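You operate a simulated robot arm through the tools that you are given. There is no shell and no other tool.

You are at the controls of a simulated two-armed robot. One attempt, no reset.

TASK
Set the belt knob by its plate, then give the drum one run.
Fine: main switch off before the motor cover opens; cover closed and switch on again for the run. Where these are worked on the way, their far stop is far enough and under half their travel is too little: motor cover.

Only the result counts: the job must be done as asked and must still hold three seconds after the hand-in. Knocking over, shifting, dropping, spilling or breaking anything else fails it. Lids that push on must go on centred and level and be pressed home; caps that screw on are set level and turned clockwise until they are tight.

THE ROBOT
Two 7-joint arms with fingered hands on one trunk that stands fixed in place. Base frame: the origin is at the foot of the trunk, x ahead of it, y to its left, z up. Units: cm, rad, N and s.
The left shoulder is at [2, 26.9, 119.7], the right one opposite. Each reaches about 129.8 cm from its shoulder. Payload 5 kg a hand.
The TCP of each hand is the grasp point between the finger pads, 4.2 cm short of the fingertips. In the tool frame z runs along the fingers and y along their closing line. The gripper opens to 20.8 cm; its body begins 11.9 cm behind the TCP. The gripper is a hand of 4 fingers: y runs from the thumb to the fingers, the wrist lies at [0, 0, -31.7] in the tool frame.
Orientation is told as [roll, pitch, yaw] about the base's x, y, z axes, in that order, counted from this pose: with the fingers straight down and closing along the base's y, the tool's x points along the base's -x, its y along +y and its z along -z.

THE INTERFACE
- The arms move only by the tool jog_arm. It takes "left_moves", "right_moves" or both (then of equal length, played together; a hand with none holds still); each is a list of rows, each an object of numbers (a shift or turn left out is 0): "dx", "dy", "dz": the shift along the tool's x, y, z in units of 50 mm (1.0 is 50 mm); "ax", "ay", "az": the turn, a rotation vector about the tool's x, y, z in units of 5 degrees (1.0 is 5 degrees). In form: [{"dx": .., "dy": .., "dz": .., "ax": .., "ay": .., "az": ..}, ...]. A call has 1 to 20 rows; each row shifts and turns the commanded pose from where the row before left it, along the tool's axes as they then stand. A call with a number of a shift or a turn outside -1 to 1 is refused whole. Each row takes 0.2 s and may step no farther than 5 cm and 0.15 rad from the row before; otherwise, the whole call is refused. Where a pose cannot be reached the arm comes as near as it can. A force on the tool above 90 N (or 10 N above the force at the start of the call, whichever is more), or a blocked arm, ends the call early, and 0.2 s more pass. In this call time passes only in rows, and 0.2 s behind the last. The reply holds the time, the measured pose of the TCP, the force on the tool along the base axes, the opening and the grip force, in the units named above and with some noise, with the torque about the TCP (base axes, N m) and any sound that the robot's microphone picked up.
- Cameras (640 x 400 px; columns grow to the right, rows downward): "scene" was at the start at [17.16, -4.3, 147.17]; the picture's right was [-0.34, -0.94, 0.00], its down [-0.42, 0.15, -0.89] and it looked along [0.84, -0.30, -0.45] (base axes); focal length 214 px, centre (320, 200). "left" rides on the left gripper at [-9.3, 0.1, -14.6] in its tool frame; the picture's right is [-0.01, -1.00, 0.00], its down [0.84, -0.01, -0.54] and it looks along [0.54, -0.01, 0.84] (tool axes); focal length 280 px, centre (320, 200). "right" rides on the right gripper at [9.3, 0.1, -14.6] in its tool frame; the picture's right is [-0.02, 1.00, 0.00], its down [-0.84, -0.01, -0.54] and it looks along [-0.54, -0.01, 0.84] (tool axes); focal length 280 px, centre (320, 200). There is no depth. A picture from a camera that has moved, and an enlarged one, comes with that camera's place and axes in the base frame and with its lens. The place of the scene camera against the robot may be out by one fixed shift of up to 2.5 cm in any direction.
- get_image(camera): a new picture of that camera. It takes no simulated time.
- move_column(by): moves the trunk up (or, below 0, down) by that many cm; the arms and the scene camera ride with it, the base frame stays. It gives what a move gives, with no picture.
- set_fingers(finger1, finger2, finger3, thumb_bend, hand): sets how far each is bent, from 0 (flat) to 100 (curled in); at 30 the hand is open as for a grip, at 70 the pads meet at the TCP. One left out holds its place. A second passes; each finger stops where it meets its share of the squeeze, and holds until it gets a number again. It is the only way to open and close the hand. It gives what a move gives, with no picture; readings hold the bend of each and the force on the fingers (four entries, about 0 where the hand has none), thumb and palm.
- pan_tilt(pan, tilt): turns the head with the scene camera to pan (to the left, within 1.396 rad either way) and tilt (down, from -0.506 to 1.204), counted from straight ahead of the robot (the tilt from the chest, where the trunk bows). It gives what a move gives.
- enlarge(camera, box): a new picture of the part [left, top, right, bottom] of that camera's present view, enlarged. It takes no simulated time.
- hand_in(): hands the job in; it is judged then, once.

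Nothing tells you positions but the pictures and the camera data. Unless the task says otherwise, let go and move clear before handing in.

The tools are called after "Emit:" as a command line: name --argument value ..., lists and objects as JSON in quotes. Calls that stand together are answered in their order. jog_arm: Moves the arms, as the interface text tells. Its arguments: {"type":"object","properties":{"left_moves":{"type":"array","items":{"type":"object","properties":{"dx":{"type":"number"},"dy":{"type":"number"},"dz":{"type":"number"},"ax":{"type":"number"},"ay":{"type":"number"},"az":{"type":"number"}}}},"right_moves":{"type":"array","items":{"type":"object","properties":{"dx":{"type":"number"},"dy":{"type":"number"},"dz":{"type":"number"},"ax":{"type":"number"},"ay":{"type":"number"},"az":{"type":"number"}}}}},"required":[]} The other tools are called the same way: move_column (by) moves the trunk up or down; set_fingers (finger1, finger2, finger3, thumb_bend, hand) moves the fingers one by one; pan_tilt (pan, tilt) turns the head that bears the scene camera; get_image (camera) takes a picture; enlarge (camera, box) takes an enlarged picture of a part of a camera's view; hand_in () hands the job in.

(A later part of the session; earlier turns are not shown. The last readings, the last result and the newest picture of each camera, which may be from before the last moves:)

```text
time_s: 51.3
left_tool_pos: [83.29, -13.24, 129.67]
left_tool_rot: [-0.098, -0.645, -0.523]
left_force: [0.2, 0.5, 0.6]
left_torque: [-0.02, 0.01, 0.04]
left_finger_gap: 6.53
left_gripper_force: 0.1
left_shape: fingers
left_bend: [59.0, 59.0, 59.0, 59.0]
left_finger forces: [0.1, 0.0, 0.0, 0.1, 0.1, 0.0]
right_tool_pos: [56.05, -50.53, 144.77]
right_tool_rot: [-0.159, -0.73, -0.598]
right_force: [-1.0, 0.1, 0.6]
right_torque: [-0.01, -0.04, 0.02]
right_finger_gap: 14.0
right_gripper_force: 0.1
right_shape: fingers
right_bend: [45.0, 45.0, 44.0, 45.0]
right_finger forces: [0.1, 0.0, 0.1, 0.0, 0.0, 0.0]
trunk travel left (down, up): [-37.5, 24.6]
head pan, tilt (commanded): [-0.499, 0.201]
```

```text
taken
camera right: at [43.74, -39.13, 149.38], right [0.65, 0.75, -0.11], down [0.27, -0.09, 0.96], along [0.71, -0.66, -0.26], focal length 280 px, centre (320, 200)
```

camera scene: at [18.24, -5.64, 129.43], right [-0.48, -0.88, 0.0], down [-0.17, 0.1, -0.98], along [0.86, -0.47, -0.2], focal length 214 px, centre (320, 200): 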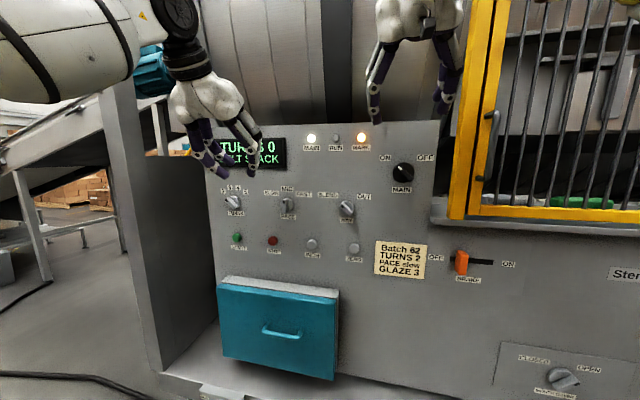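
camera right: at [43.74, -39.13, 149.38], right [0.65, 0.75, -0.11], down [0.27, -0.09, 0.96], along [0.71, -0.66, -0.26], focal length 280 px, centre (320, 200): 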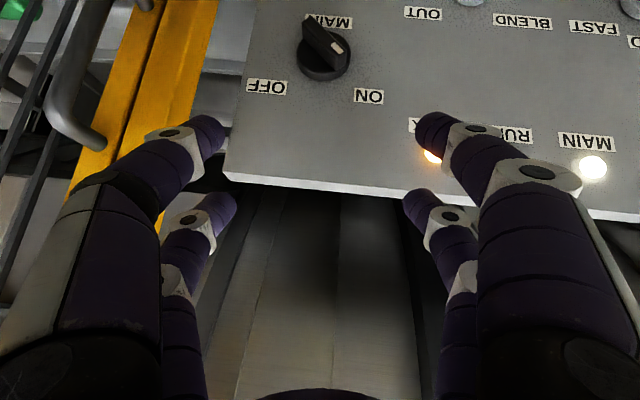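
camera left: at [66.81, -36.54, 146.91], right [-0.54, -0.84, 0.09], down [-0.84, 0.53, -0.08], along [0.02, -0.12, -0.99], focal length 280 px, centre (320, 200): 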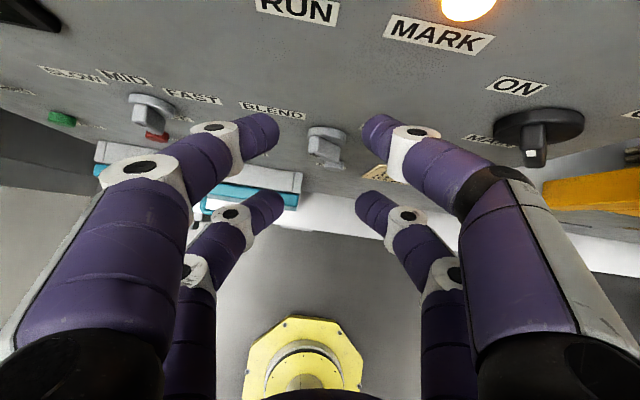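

The right hand hovers just above and in front of MAIN. A steeper hand suits the right arm better, so I'll reduce its tilt by 25°, square it, and narrow the fingers.

Emit:
set_fingers --hand "right" --finger1 59 --finger2 59 --finger3 59 --thumb_bend 59

Emit:
jog_arm --right_moves '[{"ay": 1}, {"ay": 1}, {"ay": 1}, {"ay": 1}, {"ay": 1}]'

Emit:
get_image --camera "right"

Emit:
get_image --camera "scene"

```text
time_s: 52.3
left_tool_pos: [83.44, -13.21, 129.57]
left_tool_rot: [-0.098, -0.644, -0.523]
left_force: [0.2, -0.6, 0.1]
left_torque: [-0.02, -0.01, -0.03]
left_finger_gap: 6.56
left_gripper_force: 0.1
left_shape: fingers
left_bend: [59.0, 59.0, 59.0, 59.0]
left_finger forces: [0.0, 0.0, 0.0, 0.0, 0.0, 0.0]
right_tool_pos: [56.24, -50.47, 144.66]
right_tool_rot: [-0.16, -0.729, -0.598]
right_force: [0.0, -0.1, 0.6]
right_torque: [0.01, 0.0, -0.01]
right_finger_gap: 6.62
right_gripper_force: 0.1
right_shape: fingers
right_bend: [59.0, 59.0, 59.0, 59.0]
right_finger forces: [0.1, 0.1, 0.0, 0.1, 0.0, 0.1]
trunk travel left (down, up): [-37.5, 24.6]
head pan, tilt (commanded): [-0.499, 0.201]
```

```text
time_s: 53.5
left_tool_pos: [83.51, -13.21, 129.44]
left_tool_rot: [-0.1, -0.643, -0.522]
left_force: [0.1, 0.1, -0.2]
left_torque: [0.0, 0.03, -0.01]
left_finger_gap: 6.54
left_gripper_force: 0.0
left_shape: fingers
left_bend: [59.0, 59.0, 59.0, 59.0]
left_finger forces: [0.1, 0.1, 0.0, 0.1, 0.0, 0.0]
right_tool_pos: [58.84, -50.47, 143.33]
right_tool_rot: [-0.122, -0.3, -0.668]
right_force: [-0.1, -0.4, 0.0]
right_torque: [0.02, 0.01, -0.04]
right_finger_gap: 6.63
right_gripper_force: 0.0
right_shape: fingers
right_bend: [59.0, 59.0, 59.0, 59.0]
right_finger forces: [0.1, 0.0, 0.0, 0.1, 0.0, 0.1]
right hand out of reach, approached as far as the arm can: row 1, 2, 3, 4, 5
trunk travel left (down, up): [-37.5, 24.6]
head pan, tilt (commanded): [-0.499, 0.201]
```

```text
taken
camera right: at [49.81, -40.7, 154.57], right [0.65, 0.75, -0.11], down [0.54, -0.36, 0.76], along [0.53, -0.56, -0.64], focal length 280 px, centre (320, 200)
```

right: 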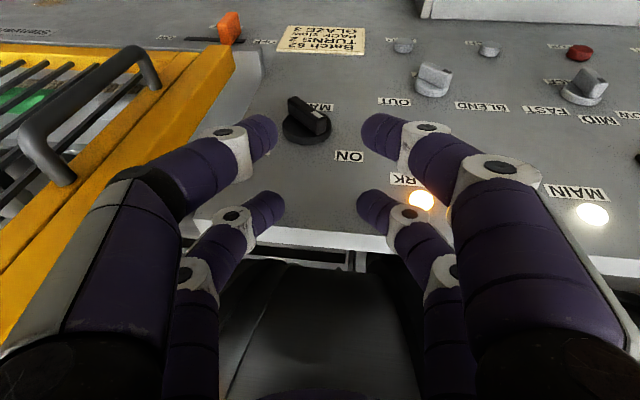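

```text
taken
camera scene: at [18.31, -5.67, 129.39], right [-0.48, -0.88, 0.0], down [-0.18, 0.1, -0.98], along [0.86, -0.47, -0.2], focal length 214 px, centre (320, 200)
```

scene: 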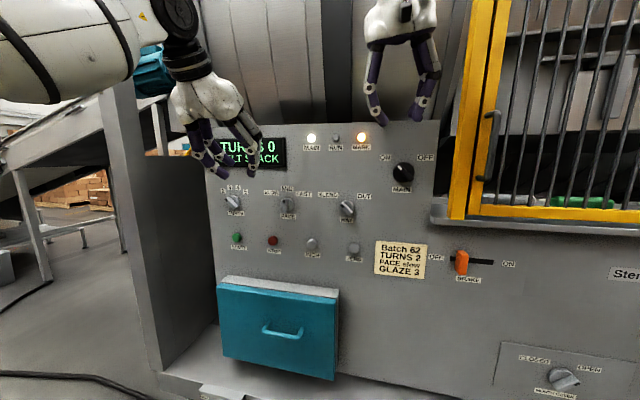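

The right hand is now steep above MAIN, about 3 cm left of it and 8.5 cm off the panel. I'll lower it in steps toward the lever.

Emit:
jog_arm --right_moves '[{"dx": 0.15, "dy": 0.0, "dz": 0.75}, {"dx": 0.15, "dy": 0.0, "dz": 0.75}]'

Emit:
get_image --camera "right"

Emit:
enlarge --camera "scene" --box '[330, 60, 500, 240]'

```text
time_s: 54.1
left_tool_pos: [83.39, -13.29, 129.37]
left_tool_rot: [-0.098, -0.642, -0.524]
left_force: [0.0, 0.1, -0.2]
left_torque: [0.04, -0.01, 0.02]
left_finger_gap: 6.52
left_gripper_force: 0.1
left_shape: fingers
left_bend: [59.0, 59.0, 59.0, 59.0]
left_finger forces: [0.1, 0.0, 0.1, 0.0, 0.0, 0.0]
right_tool_pos: [59.02, -51.6, 135.81]
right_tool_rot: [-0.124, -0.296, -0.667]
right_force: [0.5, 0.4, 0.9]
right_torque: [-0.01, 0.0, -0.03]
right_finger_gap: 6.58
right_gripper_force: 0.0
right_shape: fingers
right_bend: [59.0, 59.0, 59.0, 59.0]
right_finger forces: [0.0, 0.0, 0.0, 0.0, 0.0, 0.1]
trunk travel left (down, up): [-37.5, 24.6]
head pan, tilt (commanded): [-0.499, 0.201]
```

```text
taken
camera right: at [49.88, -41.93, 146.99], right [0.65, 0.75, -0.11], down [0.54, -0.36, 0.76], along [0.53, -0.56, -0.64], focal length 280 px, centre (320, 200)
```

right: 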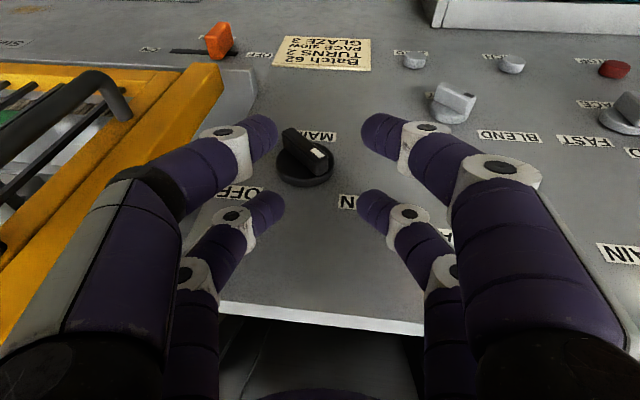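

```text
2.22 times, centred on (415, 150) of scene
camera zoom: at [18.32, -5.66, 129.39], right [-0.48, -0.88, 0.0], down [-0.18, 0.1, -0.98], along [0.86, -0.47, -0.2], focal length 477 px, centre (109, 311)
```

zoom: 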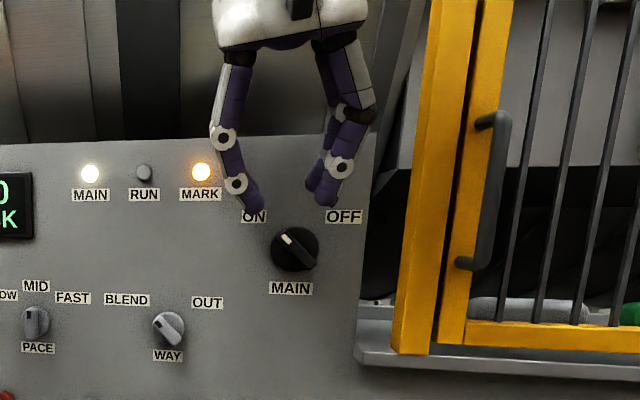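

The fingers hang just above MAIN with the lever between them. I'll lower 4.7 cm and move in slightly, then check.

Emit:
jog_arm --right_moves '[{"dx": 0.063, "dy": 0.05, "dz": 0.47}, {"dx": 0.063, "dy": 0.05, "dz": 0.4}]'

Emit:
get_image --camera "right"

Emit:
enlarge --camera "scene" --box '[340, 90, 470, 220]'

```text
time_s: 54.7
left_tool_pos: [83.41, -13.12, 129.51]
left_tool_rot: [-0.099, -0.644, -0.523]
left_force: [0.0, -0.5, 0.4]
left_torque: [-0.01, 0.02, 0.02]
left_finger_gap: 6.51
left_gripper_force: 0.0
left_shape: fingers
left_bend: [59.0, 59.0, 59.0, 59.0]
left_finger forces: [0.0, 0.0, 0.0, 0.0, 0.0, 0.0]
right_tool_pos: [59.58, -52.03, 131.48]
right_tool_rot: [-0.125, -0.297, -0.668]
right_force: [0.5, 0.1, 0.0]
right_torque: [-0.01, 0.0, 0.0]
right_finger_gap: 6.63
right_gripper_force: 0.2
right_shape: fingers
right_bend: [59.0, 59.0, 59.0, 59.0]
right_finger forces: [0.1, 0.1, 0.0, 0.0, 0.0, 0.1]
trunk travel left (down, up): [-37.5, 24.6]
head pan, tilt (commanded): [-0.499, 0.201]
```

```text
taken
camera right: at [50.29, -42.33, 142.67], right [0.65, 0.75, -0.11], down [0.54, -0.36, 0.76], along [0.53, -0.56, -0.64], focal length 280 px, centre (320, 200)
```

right: 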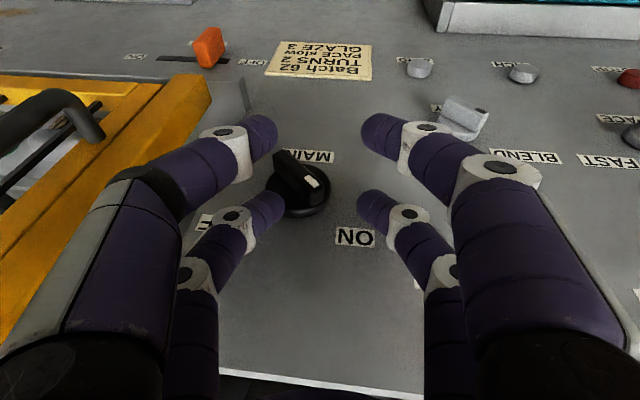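

```text
3.08 times, centred on (405, 155) of scene
camera zoom: at [18.29, -5.63, 129.4], right [-0.48, -0.88, 0.0], down [-0.18, 0.1, -0.98], along [0.86, -0.47, -0.2], focal length 660 px, centre (58, 338)
```

zoom: 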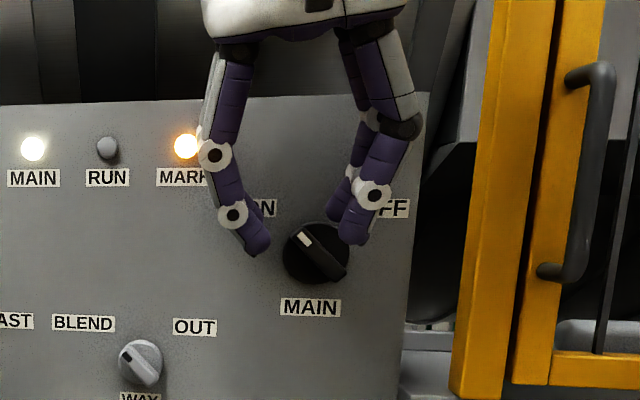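

The right fingers are on both sides of the lever; to stay clear of the yellow gate when pushing right, I'll raise a bit and curl thumb and finger 3 away, keeping fingers 1–2 as the pusher.

Emit:
jog_arm --right_moves '[{"dx": -0.18, "dy": -0.06, "dz": -0.57}]'

Emit:
set_fingers --hand "right" --finger3 100 --thumb_bend 100

Emit:
get_image --camera "right"

Emit:
enlarge --camera "scene" --box '[340, 90, 470, 220]'

```text
time_s: 55.1
left_tool_pos: [83.41, -13.13, 129.55]
left_tool_rot: [-0.099, -0.644, -0.522]
left_force: [-1.3, 1.4, -0.1]
left_torque: [-0.09, 0.02, -0.06]
left_finger_gap: 6.53
left_gripper_force: 0.1
left_shape: fingers
left_bend: [59.0, 59.0, 59.0, 59.0]
left_finger forces: [0.1, 0.0, 0.1, 0.0, 0.0, 0.0]
right_tool_pos: [59.46, -51.83, 134.72]
right_tool_rot: [-0.124, -0.298, -0.668]
right_force: [-0.3, 0.9, 0.2]
right_torque: [-0.1, -0.06, 0.03]
right_finger_gap: 6.59
right_gripper_force: 0.1
right_shape: fingers
right_bend: [59.0, 59.0, 59.0, 59.0]
right_finger forces: [0.0, 0.0, 0.0, 0.0, 0.1, 0.0]
trunk travel left (down, up): [-37.5, 24.6]
head pan, tilt (commanded): [-0.499, 0.201]
```

```text
time_s: 56.1
left_tool_pos: [83.55, -13.17, 129.48]
left_tool_rot: [-0.1, -0.644, -0.523]
left_force: [1.0, -0.4, 0.5]
left_torque: [0.04, -0.01, -0.01]
left_finger_gap: 6.55
left_gripper_force: 0.1
left_shape: fingers
left_bend: [59.0, 59.0, 59.0, 59.0]
left_finger forces: [0.0, 0.0, 0.0, 0.1, 0.1, 0.0]
right_tool_pos: [59.5, -52.03, 134.41]
right_tool_rot: [-0.123, -0.298, -0.672]
right_force: [-0.8, -0.2, -0.4]
right_torque: [-0.03, -0.02, 0.0]
right_finger_gap: 5.37
right_gripper_force: 0.1
right_shape: fingers
right_bend: [57.0, 59.0, 100.0, 99.0]
right_finger forces: [0.0, 0.0, 0.0, 0.1, 0.0, 0.1]
trunk travel left (down, up): [-37.5, 24.6]
head pan, tilt (commanded): [-0.499, 0.201]
```

```text
taken
camera right: at [50.36, -42.33, 145.7], right [0.66, 0.75, -0.11], down [0.54, -0.36, 0.76], along [0.53, -0.56, -0.64], focal length 280 px, centre (320, 200)
```

right: 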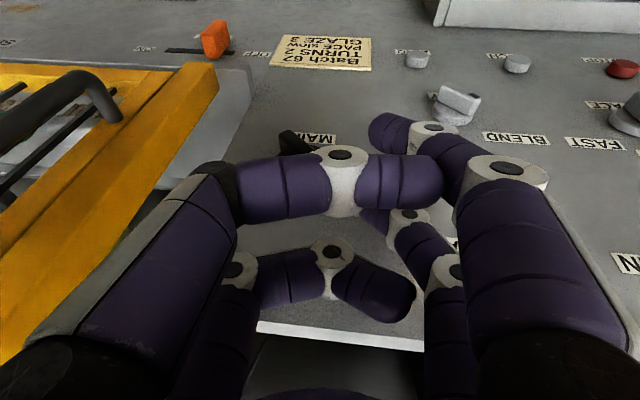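

```text
3.08 times, centred on (405, 155) of scene
camera zoom: at [18.3, -5.66, 129.4], right [-0.48, -0.88, 0.0], down [-0.18, 0.1, -0.98], along [0.86, -0.47, -0.2], focal length 660 px, centre (58, 338)
```

zoom: 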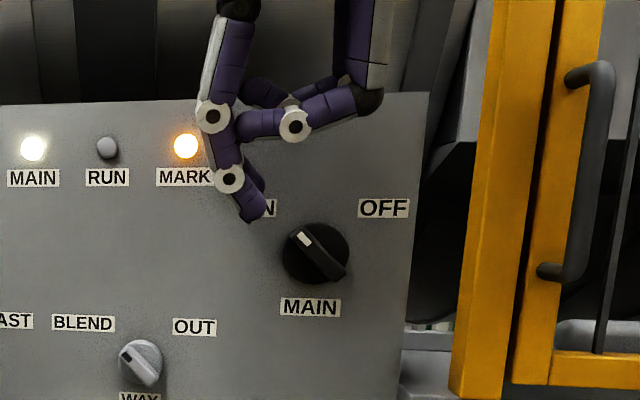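

Thumb and finger 3 are curled out of the way. I'll lower fingers 1–2 to the left of the lever's pointer end.

Emit:
jog_arm --right_moves '[{"dx": 0.139, "dy": 0.06, "dz": 0.446}, {"dx": 0.139, "dy": 0.06, "dz": 0.42}]'

Emit:
get_image --camera "right"

Emit:
enlarge --camera "scene" --box '[340, 90, 470, 220]'

```text
time_s: 56.7
left_tool_pos: [83.38, -13.27, 129.54]
left_tool_rot: [-0.096, -0.644, -0.522]
left_force: [-0.4, 0.0, 0.3]
left_torque: [0.0, -0.01, 0.05]
left_finger_gap: 6.52
left_gripper_force: 0.2
left_shape: fingers
left_bend: [59.0, 59.0, 59.0, 59.0]
left_finger forces: [0.0, 0.0, 0.0, 0.0, 0.0, 0.0]
right_tool_pos: [59.53, -51.95, 129.79]
right_tool_rot: [-0.125, -0.296, -0.668]
right_force: [-0.2, -0.6, -0.8]
right_torque: [-0.03, 0.0, 0.0]
right_finger_gap: 5.42
right_gripper_force: 0.1
right_shape: fingers
right_bend: [57.0, 59.0, 100.0, 99.0]
right_finger forces: [0.1, 0.1, 0.0, 0.0, 0.0, 0.0]
trunk travel left (down, up): [-37.5, 24.6]
head pan, tilt (commanded): [-0.499, 0.201]
```

```text
taken
camera right: at [50.35, -42.2, 141.06], right [0.65, 0.75, -0.11], down [0.54, -0.36, 0.76], along [0.53, -0.56, -0.64], focal length 280 px, centre (320, 200)
```

right: 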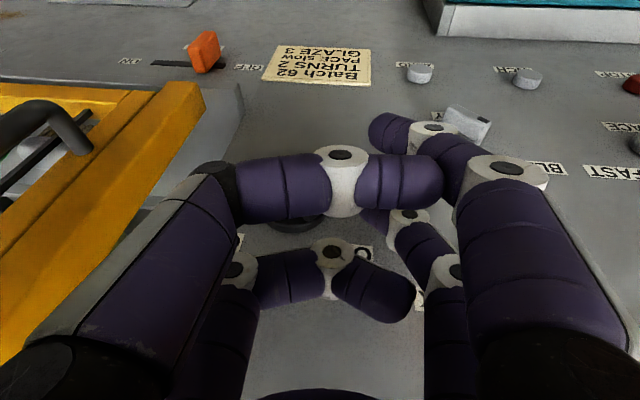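

```text
3.08 times, centred on (405, 155) of scene
camera zoom: at [18.3, -5.66, 129.39], right [-0.48, -0.88, 0.0], down [-0.18, 0.1, -0.98], along [0.86, -0.47, -0.2], focal length 660 px, centre (58, 338)
```

zoom: 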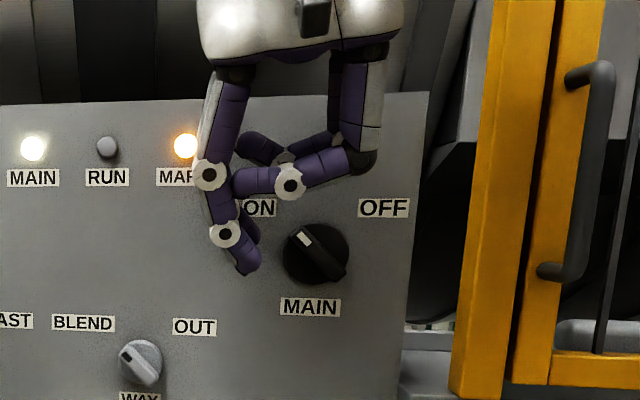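

Finger 2 is at the lever's height, about 2.5 cm to its left. I'll push right in small steps.

Emit:
jog_arm --right_moves '[{"dx": 0.02, "dy": -0.35, "dz": 0.036}, {"dx": 0.01, "dy": -0.15, "dz": 0.016}, {"dx": 0.01, "dy": -0.15, "dz": 0.016}, {"dx": 0.01, "dy": -0.15, "dz": 0.016}]'

Emit:
enlarge --camera "scene" --box '[340, 90, 470, 220]'

```text
time_s: 57.7
left_tool_pos: [83.37, -13.12, 129.62]
left_tool_rot: [-0.1, -0.643, -0.52]
left_force: [-0.2, 0.7, 0.0]
left_torque: [0.02, 0.01, 0.01]
left_finger_gap: 6.53
left_gripper_force: 0.2
left_shape: fingers
left_bend: [59.0, 59.0, 59.0, 59.0]
left_finger forces: [0.0, 0.0, 0.0, 0.0, 0.0, 0.1]
right_tool_pos: [56.94, -54.81, 129.84]
right_tool_rot: [-0.125, -0.298, -0.672]
right_force: [6.0, 6.2, 6.8]
right_torque: [0.18, -0.5, 0.26]
right_finger_gap: 5.43
right_gripper_force: 3.8
right_shape: fingers
right_bend: [57.0, 55.0, 100.0, 99.0]
right_finger forces: [0.1, 8.5, 0.0, 0.1, 0.0, 0.1]
trunk travel left (down, up): [-37.5, 24.6]
head pan, tilt (commanded): [-0.499, 0.201]
```

```text
3.08 times, centred on (405, 155) of scene
camera zoom: at [18.33, -5.58, 129.41], right [-0.48, -0.88, 0.0], down [-0.18, 0.09, -0.98], along [0.86, -0.47, -0.2], focal length 660 px, centre (58, 338)
```

zoom: 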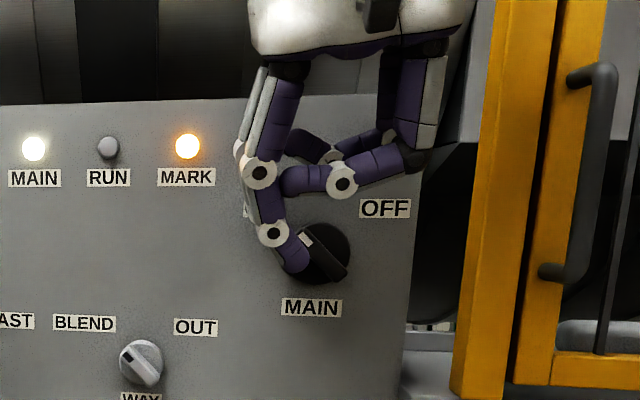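

Finger 2 presses the lever with ~8 N. Continuing to push right.

Emit:
jog_arm --right_moves '[{"dx": 0.01, "dy": -0.12, "dz": 0.013}, {"dx": 0.01, "dy": -0.12, "dz": 0.013}, {"dx": 0.01, "dy": -0.12, "dz": 0.013}]'

Emit:
enlarge --camera "scene" --box '[340, 90, 470, 220]'

```text
time_s: 58.5
left_tool_pos: [83.4, -13.29, 129.54]
left_tool_rot: [-0.099, -0.645, -0.523]
left_force: [-0.2, 0.9, 0.7]
left_torque: [-0.02, 0.02, -0.01]
left_finger_gap: 6.53
left_gripper_force: 0.1
left_shape: fingers
left_bend: [59.0, 59.0, 59.0, 59.0]
left_finger forces: [0.1, 0.1, 0.0, 0.0, 0.0, 0.0]
right_tool_pos: [55.43, -56.26, 129.91]
right_tool_rot: [-0.126, -0.297, -0.671]
right_force: [3.2, 0.4, 3.7]
right_torque: [0.01, -0.27, 0.02]
right_finger_gap: 5.46
right_gripper_force: 2.2
right_shape: fingers
right_bend: [57.0, 58.0, 100.0, 99.0]
right_finger forces: [0.1, 4.4, 0.0, 0.0, 0.0, 0.0]
trunk travel left (down, up): [-37.5, 24.6]
head pan, tilt (commanded): [-0.499, 0.201]
```

```text
3.08 times, centred on (405, 155) of scene
camera zoom: at [18.29, -5.63, 129.41], right [-0.48, -0.88, 0.0], down [-0.17, 0.1, -0.98], along [0.86, -0.47, -0.2], focal length 660 px, centre (58, 338)
```

zoom: 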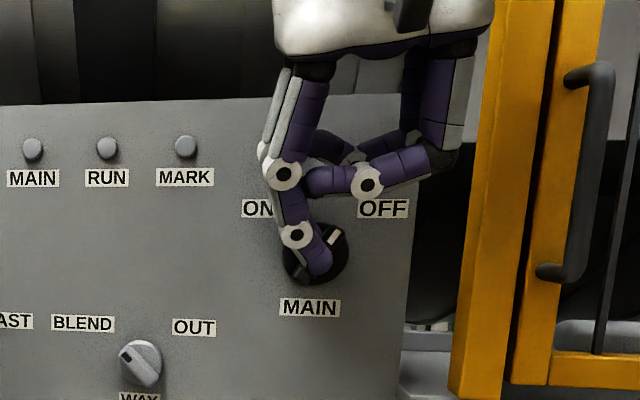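

All panel lights went out and the lever points at OFF: the main switch is off. I'll back the right hand off to the left, then up and clear.

Emit:
jog_arm --right_moves '[{"dx": -0.02, "dy": 0.4, "dz": -0.04}, {"dx": -0.236, "dy": -0.093, "dz": -0.758}, {"dx": -0.236, "dy": -0.093, "dz": -0.758}]'

Emit:
get_image --camera "scene"

Emit:
enlarge --camera "scene" --box '[200, 110, 440, 260]'

```text
time_s: 59.3
left_tool_pos: [83.61, -13.08, 129.43]
left_tool_rot: [-0.101, -0.642, -0.52]
left_force: [0.9, 1.0, -0.8]
left_torque: [-0.18, 0.1, -0.14]
left_finger_gap: 6.52
left_gripper_force: 0.0
left_shape: fingers
left_bend: [59.0, 59.0, 59.0, 59.0]
left_finger forces: [0.1, 0.0, 0.0, 0.0, 0.1, 0.0]
right_tool_pos: [57.58, -54.49, 137.56]
right_tool_rot: [-0.125, -0.295, -0.669]
right_force: [0.8, 1.1, 0.5]
right_torque: [-0.07, 0.13, -0.07]
right_finger_gap: 5.46
right_gripper_force: 0.0
right_shape: fingers
right_bend: [57.0, 59.0, 100.0, 99.0]
right_finger forces: [0.1, 0.0, 0.0, 0.0, 0.1, 0.0]
right hand out of reach, approached as far as the arm can: row 3
trunk travel left (down, up): [-37.5, 24.6]
head pan, tilt (commanded): [-0.499, 0.201]
```

```text
taken
camera scene: at [18.38, -5.59, 129.38], right [-0.48, -0.88, 0.0], down [-0.18, 0.09, -0.98], along [0.86, -0.47, -0.2], focal length 214 px, centre (320, 200)
```

scene: 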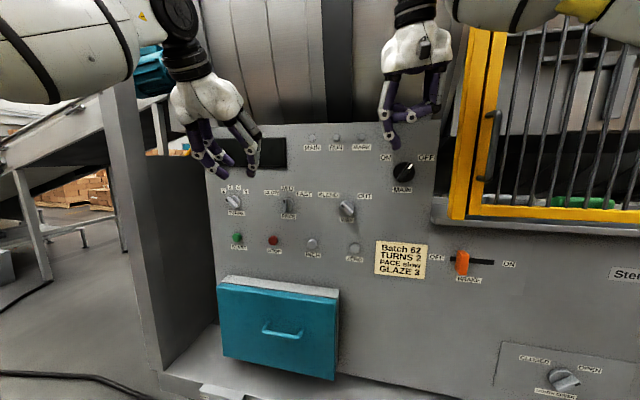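

```text
2.67 times, centred on (320, 185) of scene
camera zoom: at [18.38, -5.59, 129.38], right [-0.48, -0.88, 0.0], down [-0.18, 0.09, -0.98], along [0.86, -0.47, -0.2], focal length 572 px, centre (320, 240)
```

zoom: 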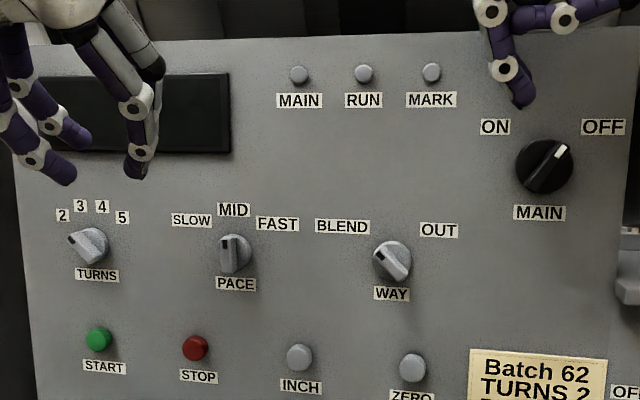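

MAIN is OFF and the display is dark. Next is the motor cover: front face ~6–7 cm off the panel, top at z≈82, bottom ≈51, horizontal handle near [79,-25,71]. I'll bring the left hand back and down, straightening it toward fingers-down.

Emit:
jog_arm --left_moves '[{"dx": 0.695, "dy": -0.15, "dz": 0.393}, {"dx": 0.695, "dy": -0.15, "dz": 0.393}, {"dx": 0.695, "dy": -0.15, "dz": 0.393}, {"dx": 0.695, "dy": -0.15, "dz": 0.393}, {"ay": 1}, {"ay": 1}, {"ay": 1}, {"ay": 1}]'

Emit:
get_image --camera "scene"

```text
time_s: 61.1
left_tool_pos: [75.65, -13.27, 115.07]
left_tool_rot: [-0.082, -0.296, -0.561]
left_force: [0.1, -0.8, -0.2]
left_torque: [0.07, 0.01, 0.02]
left_finger_gap: 6.53
left_gripper_force: 0.0
left_shape: fingers
left_bend: [59.0, 59.0, 59.0, 59.0]
left_finger forces: [0.0, 0.0, 0.0, 0.0, 0.1, 0.0]
right_tool_pos: [57.56, -54.81, 137.69]
right_tool_rot: [-0.122, -0.296, -0.672]
right_force: [0.3, 0.6, -0.7]
right_torque: [0.09, -0.02, 0.0]
right_finger_gap: 5.5
right_gripper_force: 0.1
right_shape: fingers
right_bend: [57.0, 59.0, 100.0, 99.0]
right_finger forces: [0.1, 0.0, 0.0, 0.1, 0.1, 0.0]
trunk travel left (down, up): [-37.5, 24.6]
head pan, tilt (commanded): [-0.499, 0.201]
```

```text
taken
camera scene: at [18.29, -5.68, 129.4], right [-0.48, -0.88, 0.0], down [-0.18, 0.1, -0.98], along [0.86, -0.47, -0.2], focal length 214 px, centre (320, 200)
```

scene: 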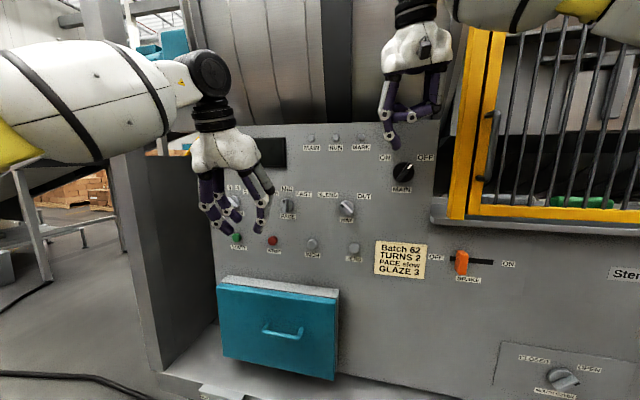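

Continuing: bring the left hand down and out, straighten it vertical, then start yawing it so the fingers close across the handle bar.

Emit:
jog_arm --left_moves '[{"dx": 0.543, "dy": -0.16, "dz": 0.634}, {"dx": 0.543, "dy": -0.16, "dz": 0.634}, {"dx": 0.543, "dy": -0.16, "dz": 0.634}, {"dx": 0.543, "dy": -0.16, "dz": 0.634}, {"ay": 1}, {"ay": 1}, {"ay": 1, "ax": -0.5}, {"az": -1}, {"az": -1}, {"az": -1}, {"az": -1}, {"az": -1}, {"az": -1}, {"az": -1}, {"az": -1}]'

Emit:
set_fingers --hand "left" --finger1 40 --finger2 40 --finger3 40 --thumb_bend 40

Emit:
get_image --camera "left"

Emit:
get_image --camera "scene"

```text
time_s: 64.3
left_tool_pos: [67.78, -13.14, 100.29]
left_tool_rot: [-0.049, -0.004, 0.123]
left_force: [0.6, -0.9, 0.4]
left_torque: [-0.02, 0.0, -0.03]
left_finger_gap: 6.55
left_gripper_force: 0.1
left_shape: fingers
left_bend: [59.0, 59.0, 59.0, 59.0]
left_finger forces: [0.0, 0.0, 0.1, 0.0, 0.0, 0.0]
right_tool_pos: [57.63, -54.61, 137.5]
right_tool_rot: [-0.125, -0.296, -0.667]
right_force: [0.4, 0.6, 0.8]
right_torque: [0.0, 0.0, -0.01]
right_finger_gap: 5.57
right_gripper_force: 0.0
right_shape: fingers
right_bend: [57.0, 59.0, 100.0, 99.0]
right_finger forces: [0.0, 0.1, 0.0, 0.0, 0.0, 0.1]
trunk travel left (down, up): [-37.5, 24.6]
head pan, tilt (commanded): [-0.499, 0.201]
```

```text
time_s: 65.3
left_tool_pos: [67.8, -13.1, 100.18]
left_tool_rot: [-0.05, -0.002, 0.12]
left_force: [-0.6, -0.3, 0.8]
left_torque: [0.01, 0.0, 0.03]
left_finger_gap: 16.61
left_gripper_force: 0.1
left_shape: fingers
left_bend: [40.0, 40.0, 40.0, 40.0]
left_finger forces: [0.1, 0.0, 0.0, 0.1, 0.0, 0.0]
right_tool_pos: [57.53, -54.58, 137.59]
right_tool_rot: [-0.123, -0.296, -0.669]
right_force: [-0.1, -0.2, 0.5]
right_torque: [-0.02, 0.02, -0.01]
right_finger_gap: 5.56
right_gripper_force: 0.0
right_shape: fingers
right_bend: [57.0, 59.0, 100.0, 99.0]
right_finger forces: [0.1, 0.0, 0.0, 0.0, 0.0, 0.0]
trunk travel left (down, up): [-37.5, 24.6]
head pan, tilt (commanded): [-0.499, 0.201]
```

```text
taken
camera left: at [76.89, -11.14, 114.72], right [0.13, -0.99, 0.05], down [-0.84, -0.09, 0.54], along [-0.53, -0.11, -0.84], focal length 280 px, centre (320, 200)
```

left: 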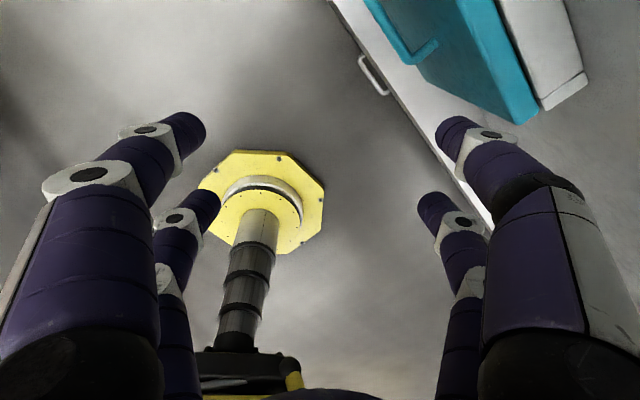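

```text
taken
camera scene: at [18.29, -5.65, 129.4], right [-0.48, -0.88, 0.0], down [-0.17, 0.1, -0.98], along [0.86, -0.47, -0.2], focal length 214 px, centre (320, 200)
```

scene: 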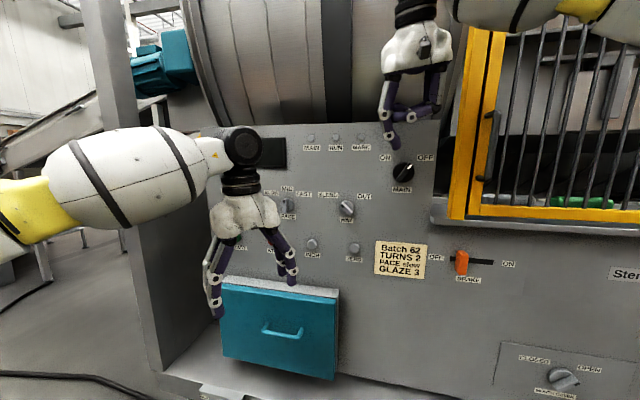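

The left hand is vertical above the cover area. I'll continue the yaw to align the closing line with the panel normal.

Emit:
jog_arm --left_moves '[{"az": -1}, {"az": -1}, {"az": -1}, {"az": -1}, {"az": -1}, {"az": -1}, {"az": -1}, {"az": -1}, {"az": -0.35}]'

Emit:
get_image --camera "left"

Emit:
get_image --camera "scene"

```text
time_s: 67.3
left_tool_pos: [67.74, -13.18, 100.09]
left_tool_rot: [-0.039, 0.029, 0.849]
left_force: [0.4, 0.2, 0.7]
left_torque: [0.01, -0.01, -0.01]
left_finger_gap: 16.6
left_gripper_force: 0.0
left_shape: fingers
left_bend: [40.0, 40.0, 40.0, 40.0]
left_finger forces: [0.0, 0.0, 0.0, 0.0, 0.0, 0.1]
right_tool_pos: [57.59, -54.71, 137.58]
right_tool_rot: [-0.126, -0.297, -0.669]
right_force: [0.2, -0.7, 0.7]
right_torque: [0.02, 0.02, 0.01]
right_finger_gap: 5.62
right_gripper_force: 0.1
right_shape: fingers
right_bend: [57.0, 59.0, 100.0, 99.0]
right_finger forces: [0.1, 0.1, 0.1, 0.0, 0.1, 0.1]
trunk travel left (down, up): [-37.5, 24.6]
head pan, tilt (commanded): [-0.499, 0.201]
```

```text
taken
camera left: at [73.72, -5.27, 114.41], right [0.76, -0.65, 0.04], down [-0.55, -0.61, 0.56], along [-0.34, -0.45, -0.82], focal length 280 px, centre (320, 200)
```

left: 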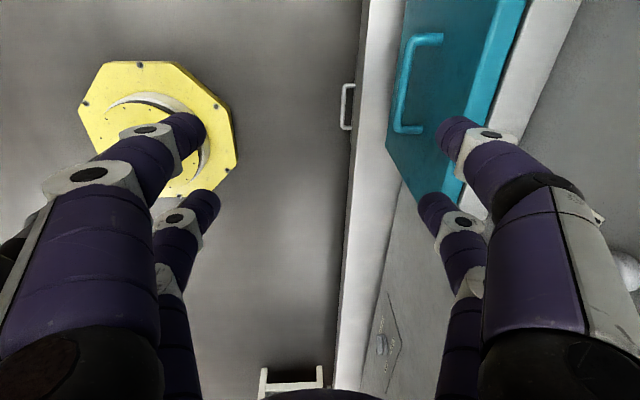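

```text
taken
camera scene: at [18.29, -5.65, 129.4], right [-0.48, -0.88, 0.0], down [-0.17, 0.1, -0.98], along [0.86, -0.47, -0.2], focal length 214 px, centre (320, 200)
```

scene: 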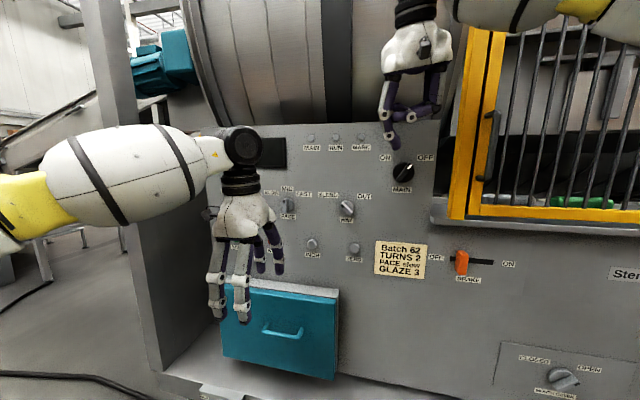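

The left camera now sees the cover and handle from the side. I'll zoom in to fix the handle's place and find the hinge side.

Emit:
enlarge --camera "left" --box '[330, 0, 610, 220]'

Emit:
enlarge --camera "scene" --box '[200, 260, 360, 400]'

```text
1.82 times, centred on (470, 110) of left
camera zoom: at [73.72, -5.27, 114.41], right [0.76, -0.65, 0.04], down [-0.55, -0.61, 0.56], along [-0.34, -0.45, -0.82], focal length 510 px, centre (47, 364)
```

zoom: 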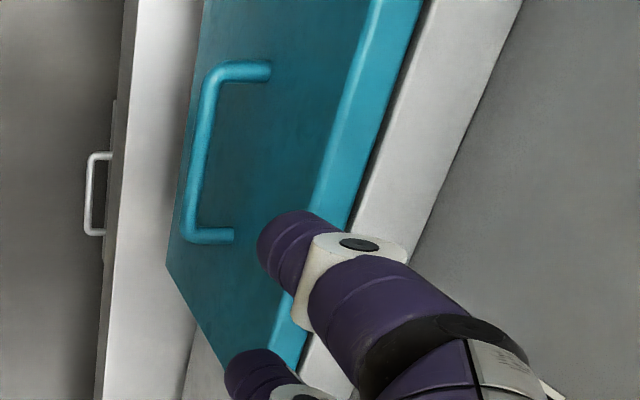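

```text
2.86 times, centred on (280, 330) of scene
camera zoom: at [18.29, -5.65, 129.4], right [-0.48, -0.88, 0.0], down [-0.17, 0.1, -0.98], along [0.86, -0.47, -0.2], focal length 613 px, centre (434, -171)
```

zoom: 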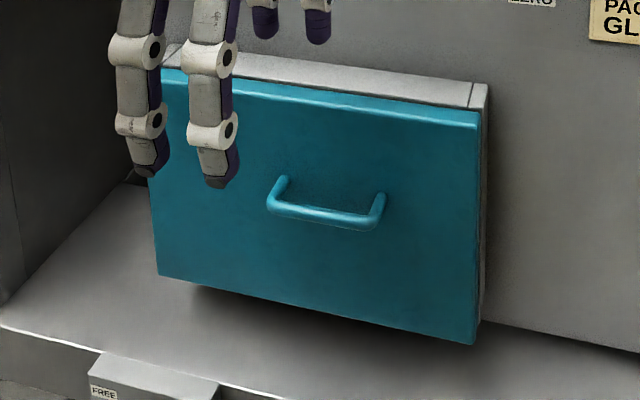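

The handle bar is about 12.8 cm long, centred near [77.9,-22.3,71.3], ~5 cm out from the cover face. I'll raise the trunk fully and bring the left hand in from the left side with thumb above and fingers below the bar.

Emit:
move_column --by 24.5

Emit:
jog_arm --left_moves '[{"az": 1}, {"az": 1}, {"az": 1}, {"az": 1}]'

Emit:
pan_tilt --pan -0.3 --tilt 0.6

Emit:
get_image --camera "scene"

```text
time_s: 69.8
left_tool_pos: [67.8, -13.18, 124.51]
left_tool_rot: [-0.038, 0.029, 0.846]
left_force: [-0.5, -0.3, 0.3]
left_torque: [0.02, 0.07, -0.02]
left_finger_gap: 16.6
left_gripper_force: 0.1
left_shape: fingers
left_bend: [40.0, 40.0, 40.0, 40.0]
left_finger forces: [0.0, 0.0, 0.0, 0.0, 0.0, 0.1]
right_tool_pos: [57.45, -54.79, 162.05]
right_tool_rot: [-0.123, -0.296, -0.67]
right_force: [0.2, 0.8, -0.4]
right_torque: [0.0, 0.02, -0.02]
right_finger_gap: 5.62
right_gripper_force: 0.1
right_shape: fingers
right_bend: [57.0, 59.0, 100.0, 99.0]
right_finger forces: [0.0, 0.0, 0.1, 0.0, 0.1, 0.1]
trunk travel left (down, up): [-62.0, 0.1]
head pan, tilt (commanded): [-0.499, 0.201]
```

```text
time_s: 70.8
left_tool_pos: [67.83, -13.17, 124.67]
left_tool_rot: [-0.047, 0.016, 0.498]
left_force: [1.0, -0.2, -0.1]
left_torque: [0.01, 0.02, 0.0]
left_finger_gap: 16.58
left_gripper_force: 0.0
left_shape: fingers
left_bend: [40.0, 40.0, 40.0, 40.0]
left_finger forces: [0.1, 0.1, 0.0, 0.0, 0.0, 0.1]
right_tool_pos: [57.56, -54.63, 162.09]
right_tool_rot: [-0.123, -0.295, -0.671]
right_force: [-0.3, -0.8, -0.1]
right_torque: [0.03, 0.03, -0.02]
right_finger_gap: 5.61
right_gripper_force: 0.0
right_shape: fingers
right_bend: [57.0, 59.0, 100.0, 99.0]
right_finger forces: [0.0, 0.0, 0.0, 0.0, 0.0, 0.1]
trunk travel left (down, up): [-62.0, 0.1]
head pan, tilt (commanded): [-0.499, 0.201]
```

```text
time_s: 71.7
left_tool_pos: [67.77, -13.17, 124.5]
left_tool_rot: [-0.047, 0.013, 0.498]
left_force: [0.3, 0.7, -0.4]
left_torque: [0.02, 0.0, 0.0]
left_finger_gap: 16.59
left_gripper_force: 0.1
left_shape: fingers
left_bend: [40.0, 40.0, 40.0, 40.0]
left_finger forces: [0.0, 0.0, 0.1, 0.1, 0.0, 0.0]
right_tool_pos: [57.46, -54.67, 162.11]
right_tool_rot: [-0.124, -0.296, -0.669]
right_force: [0.1, 0.2, 0.4]
right_torque: [0.01, 0.01, 0.02]
right_finger_gap: 5.62
right_gripper_force: 0.0
right_shape: fingers
right_bend: [57.0, 59.0, 100.0, 100.0]
right_finger forces: [0.1, 0.1, 0.0, 0.1, 0.1, 0.0]
trunk travel left (down, up): [-62.0, 0.1]
head pan, tilt (commanded): [-0.3, 0.6]
```

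```text
taken
camera scene: at [16.91, -3.81, 150.5], right [-0.3, -0.96, 0.0], down [-0.54, 0.17, -0.83], along [0.79, -0.24, -0.56], focal length 214 px, centre (320, 200)
```

scene: 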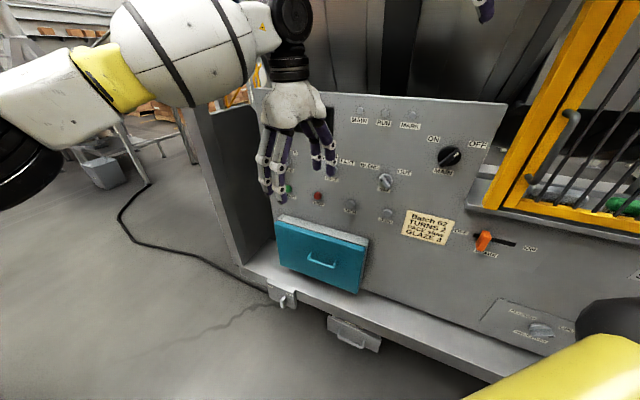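

Lowering the left hand in front of the cover.

Emit:
jog_arm --left_moves '[{"dx": -0.1, "dy": -0.11, "dz": 0.878}, {"dx": -0.1, "dy": -0.11, "dz": 0.878}, {"dx": -0.1, "dy": -0.11, "dz": 0.878}, {"dx": -0.1, "dy": -0.11, "dz": 0.878}, {"dx": -0.1, "dy": -0.11, "dz": 0.878}, {"dx": -0.1, "dy": -0.11, "dz": 0.878}, {"dx": -0.1, "dy": -0.11, "dz": 0.878}, {"dx": -0.1, "dy": -0.11, "dz": 0.878}]'

Emit:
get_image --camera "scene"

Emit:
get_image --camera "left"

```text
time_s: 73.5
left_tool_pos: [73.84, -16.81, 89.63]
left_tool_rot: [-0.046, 0.015, 0.499]
left_force: [1.4, 0.0, 0.8]
left_torque: [0.01, 0.14, 0.02]
left_finger_gap: 16.61
left_gripper_force: 0.1
left_shape: fingers
left_bend: [40.0, 40.0, 40.0, 40.0]
left_finger forces: [0.1, 0.1, 0.1, 0.1, 0.0, 0.1]
right_tool_pos: [57.71, -54.64, 162.05]
right_tool_rot: [-0.127, -0.296, -0.667]
right_force: [1.1, -0.8, -0.6]
right_torque: [0.02, 0.11, -0.05]
right_finger_gap: 5.64
right_gripper_force: 0.2
right_shape: fingers
right_bend: [57.0, 59.0, 100.0, 100.0]
right_finger forces: [0.0, 0.1, 0.1, 0.0, 0.0, 0.0]
trunk travel left (down, up): [-62.0, 0.1]
head pan, tilt (commanded): [-0.3, 0.6]
```

```text
taken
camera scene: at [17.01, -3.83, 150.48], right [-0.3, -0.96, 0.0], down [-0.54, 0.17, -0.82], along [0.79, -0.24, -0.57], focal length 214 px, centre (320, 200)
```

scene: 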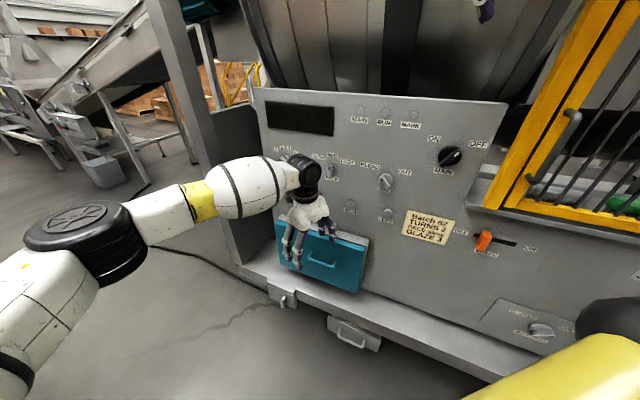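

```text
taken
camera left: at [81.75, -11.5, 104.06], right [0.49, -0.87, 0.05], down [-0.74, -0.39, 0.55], along [-0.46, -0.31, -0.83], focal length 280 px, centre (320, 200)
```

left: 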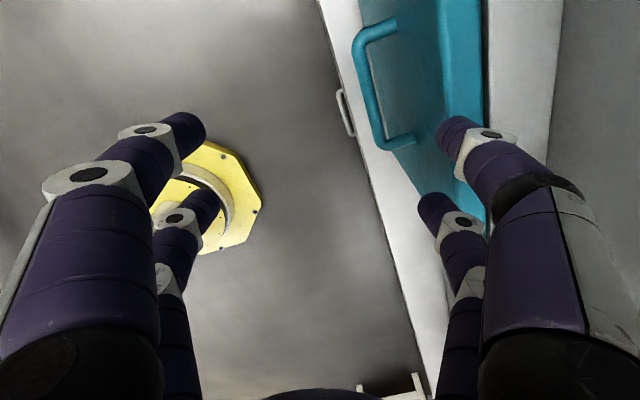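

Elbow is now low and natural. I'll tilt the hand upward toward the handle while lowering it.

Emit:
jog_arm --left_moves '[{"ax": 1, "dz": 0.34}, {"ax": 1, "dy": 0.03, "dz": 0.339}, {"ax": 1, "dy": 0.059, "dz": 0.335}, {"ax": 1, "dy": 0.088, "dz": 0.328}, {"ax": 1, "dy": 0.116, "dz": 0.32}, {"ax": 1, "dy": 0.144, "dz": 0.308}, {"ax": 1, "dy": 0.17, "dz": 0.294}]'

Emit:
get_image --camera "left"

```text
time_s: 75.3
left_tool_pos: [74.06, -17.44, 79.22]
left_tool_rot: [-0.676, 0.009, 0.501]
left_force: [-30.9, 46.9, 55.1]
left_torque: [-5.13, -4.77, 1.21]
left_finger_gap: 16.85
left_gripper_force: 38.1
left_shape: fingers
left_bend: [40.0, 40.0, 40.0, 36.0]
left_finger forces: [0.1, 0.0, 0.1, 0.0, 76.6, 0.0]
right_tool_pos: [57.16, -54.47, 162.26]
right_tool_rot: [-0.124, -0.3, -0.668]
right_force: [1.0, -1.1, -0.9]
right_torque: [0.21, 0.1, -0.01]
right_finger_gap: 5.68
right_gripper_force: 0.1
right_shape: fingers
right_bend: [57.0, 59.0, 100.0, 100.0]
right_finger forces: [0.0, 0.1, 0.0, 0.0, 0.1, 0.0]
trunk travel left (down, up): [-62.0, 0.1]
head pan, tilt (commanded): [-0.3, 0.6]
stopped in row 7 (left hand): the force on the tool passed its limit at 97 N (the readings are from after the stop); the commanded pose is now the measured one
```

```text
taken
camera left: at [77.96, -4.77, 90.46], right [0.39, -0.67, 0.63], down [-0.89, -0.11, 0.43], along [-0.22, -0.73, -0.65], focal length 280 px, centre (320, 200)
```

left: 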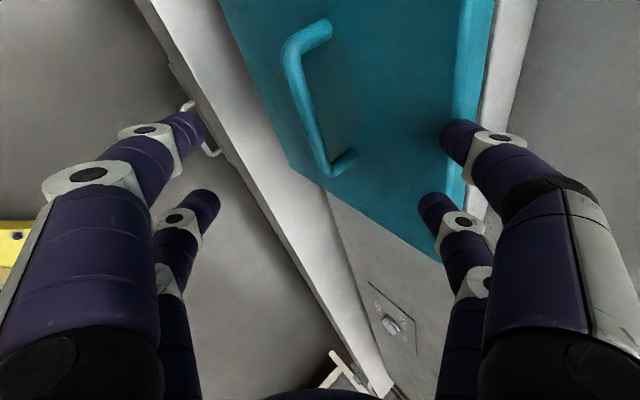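

The thumb met the cover's top edge. I'll relieve it by moving out, up and left slightly, then bend the fingers to a smaller opening.

Emit:
jog_arm --left_moves '[{"dx": -0.466, "dy": 0.19, "dz": -0.537}]'

Emit:
get_image --camera "left"

Emit:
enlarge --camera "scene" --box '[230, 170, 400, 310]'

```text
time_s: 75.7
left_tool_pos: [74.62, -14.47, 79.33]
left_tool_rot: [-0.66, 0.015, 0.495]
left_force: [-0.6, -0.2, -1.7]
left_torque: [0.03, -0.19, 0.09]
left_finger_gap: 16.64
left_gripper_force: 0.1
left_shape: fingers
left_bend: [40.0, 40.0, 40.0, 40.0]
left_finger forces: [0.0, 0.0, 0.0, 0.0, 0.0, 0.0]
right_tool_pos: [57.41, -54.73, 162.03]
right_tool_rot: [-0.127, -0.298, -0.67]
right_force: [0.1, 1.7, 0.1]
right_torque: [-0.09, 0.05, -0.05]
right_finger_gap: 5.69
right_gripper_force: 0.0
right_shape: fingers
right_bend: [57.0, 59.0, 100.0, 100.0]
right_finger forces: [0.1, 0.1, 0.0, 0.0, 0.0, 0.0]
trunk travel left (down, up): [-62.0, 0.1]
head pan, tilt (commanded): [-0.3, 0.6]
```

```text
taken
camera left: at [78.77, -1.82, 90.59], right [0.4, -0.68, 0.61], down [-0.89, -0.12, 0.45], along [-0.23, -0.72, -0.65], focal length 280 px, centre (320, 200)
```

left: 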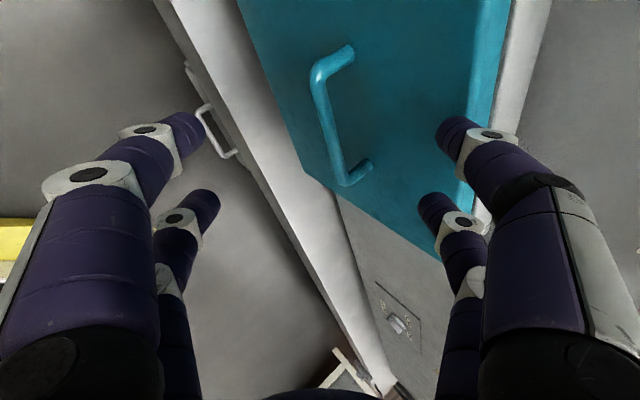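

```text
2.86 times, centred on (315, 240) of scene
camera zoom: at [16.94, -3.82, 150.43], right [-0.3, -0.95, 0.0], down [-0.54, 0.17, -0.82], along [0.79, -0.25, -0.57], focal length 613 px, centre (334, 86)
```

zoom: 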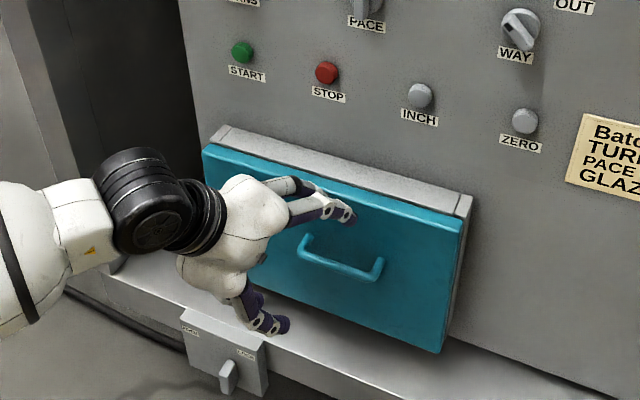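

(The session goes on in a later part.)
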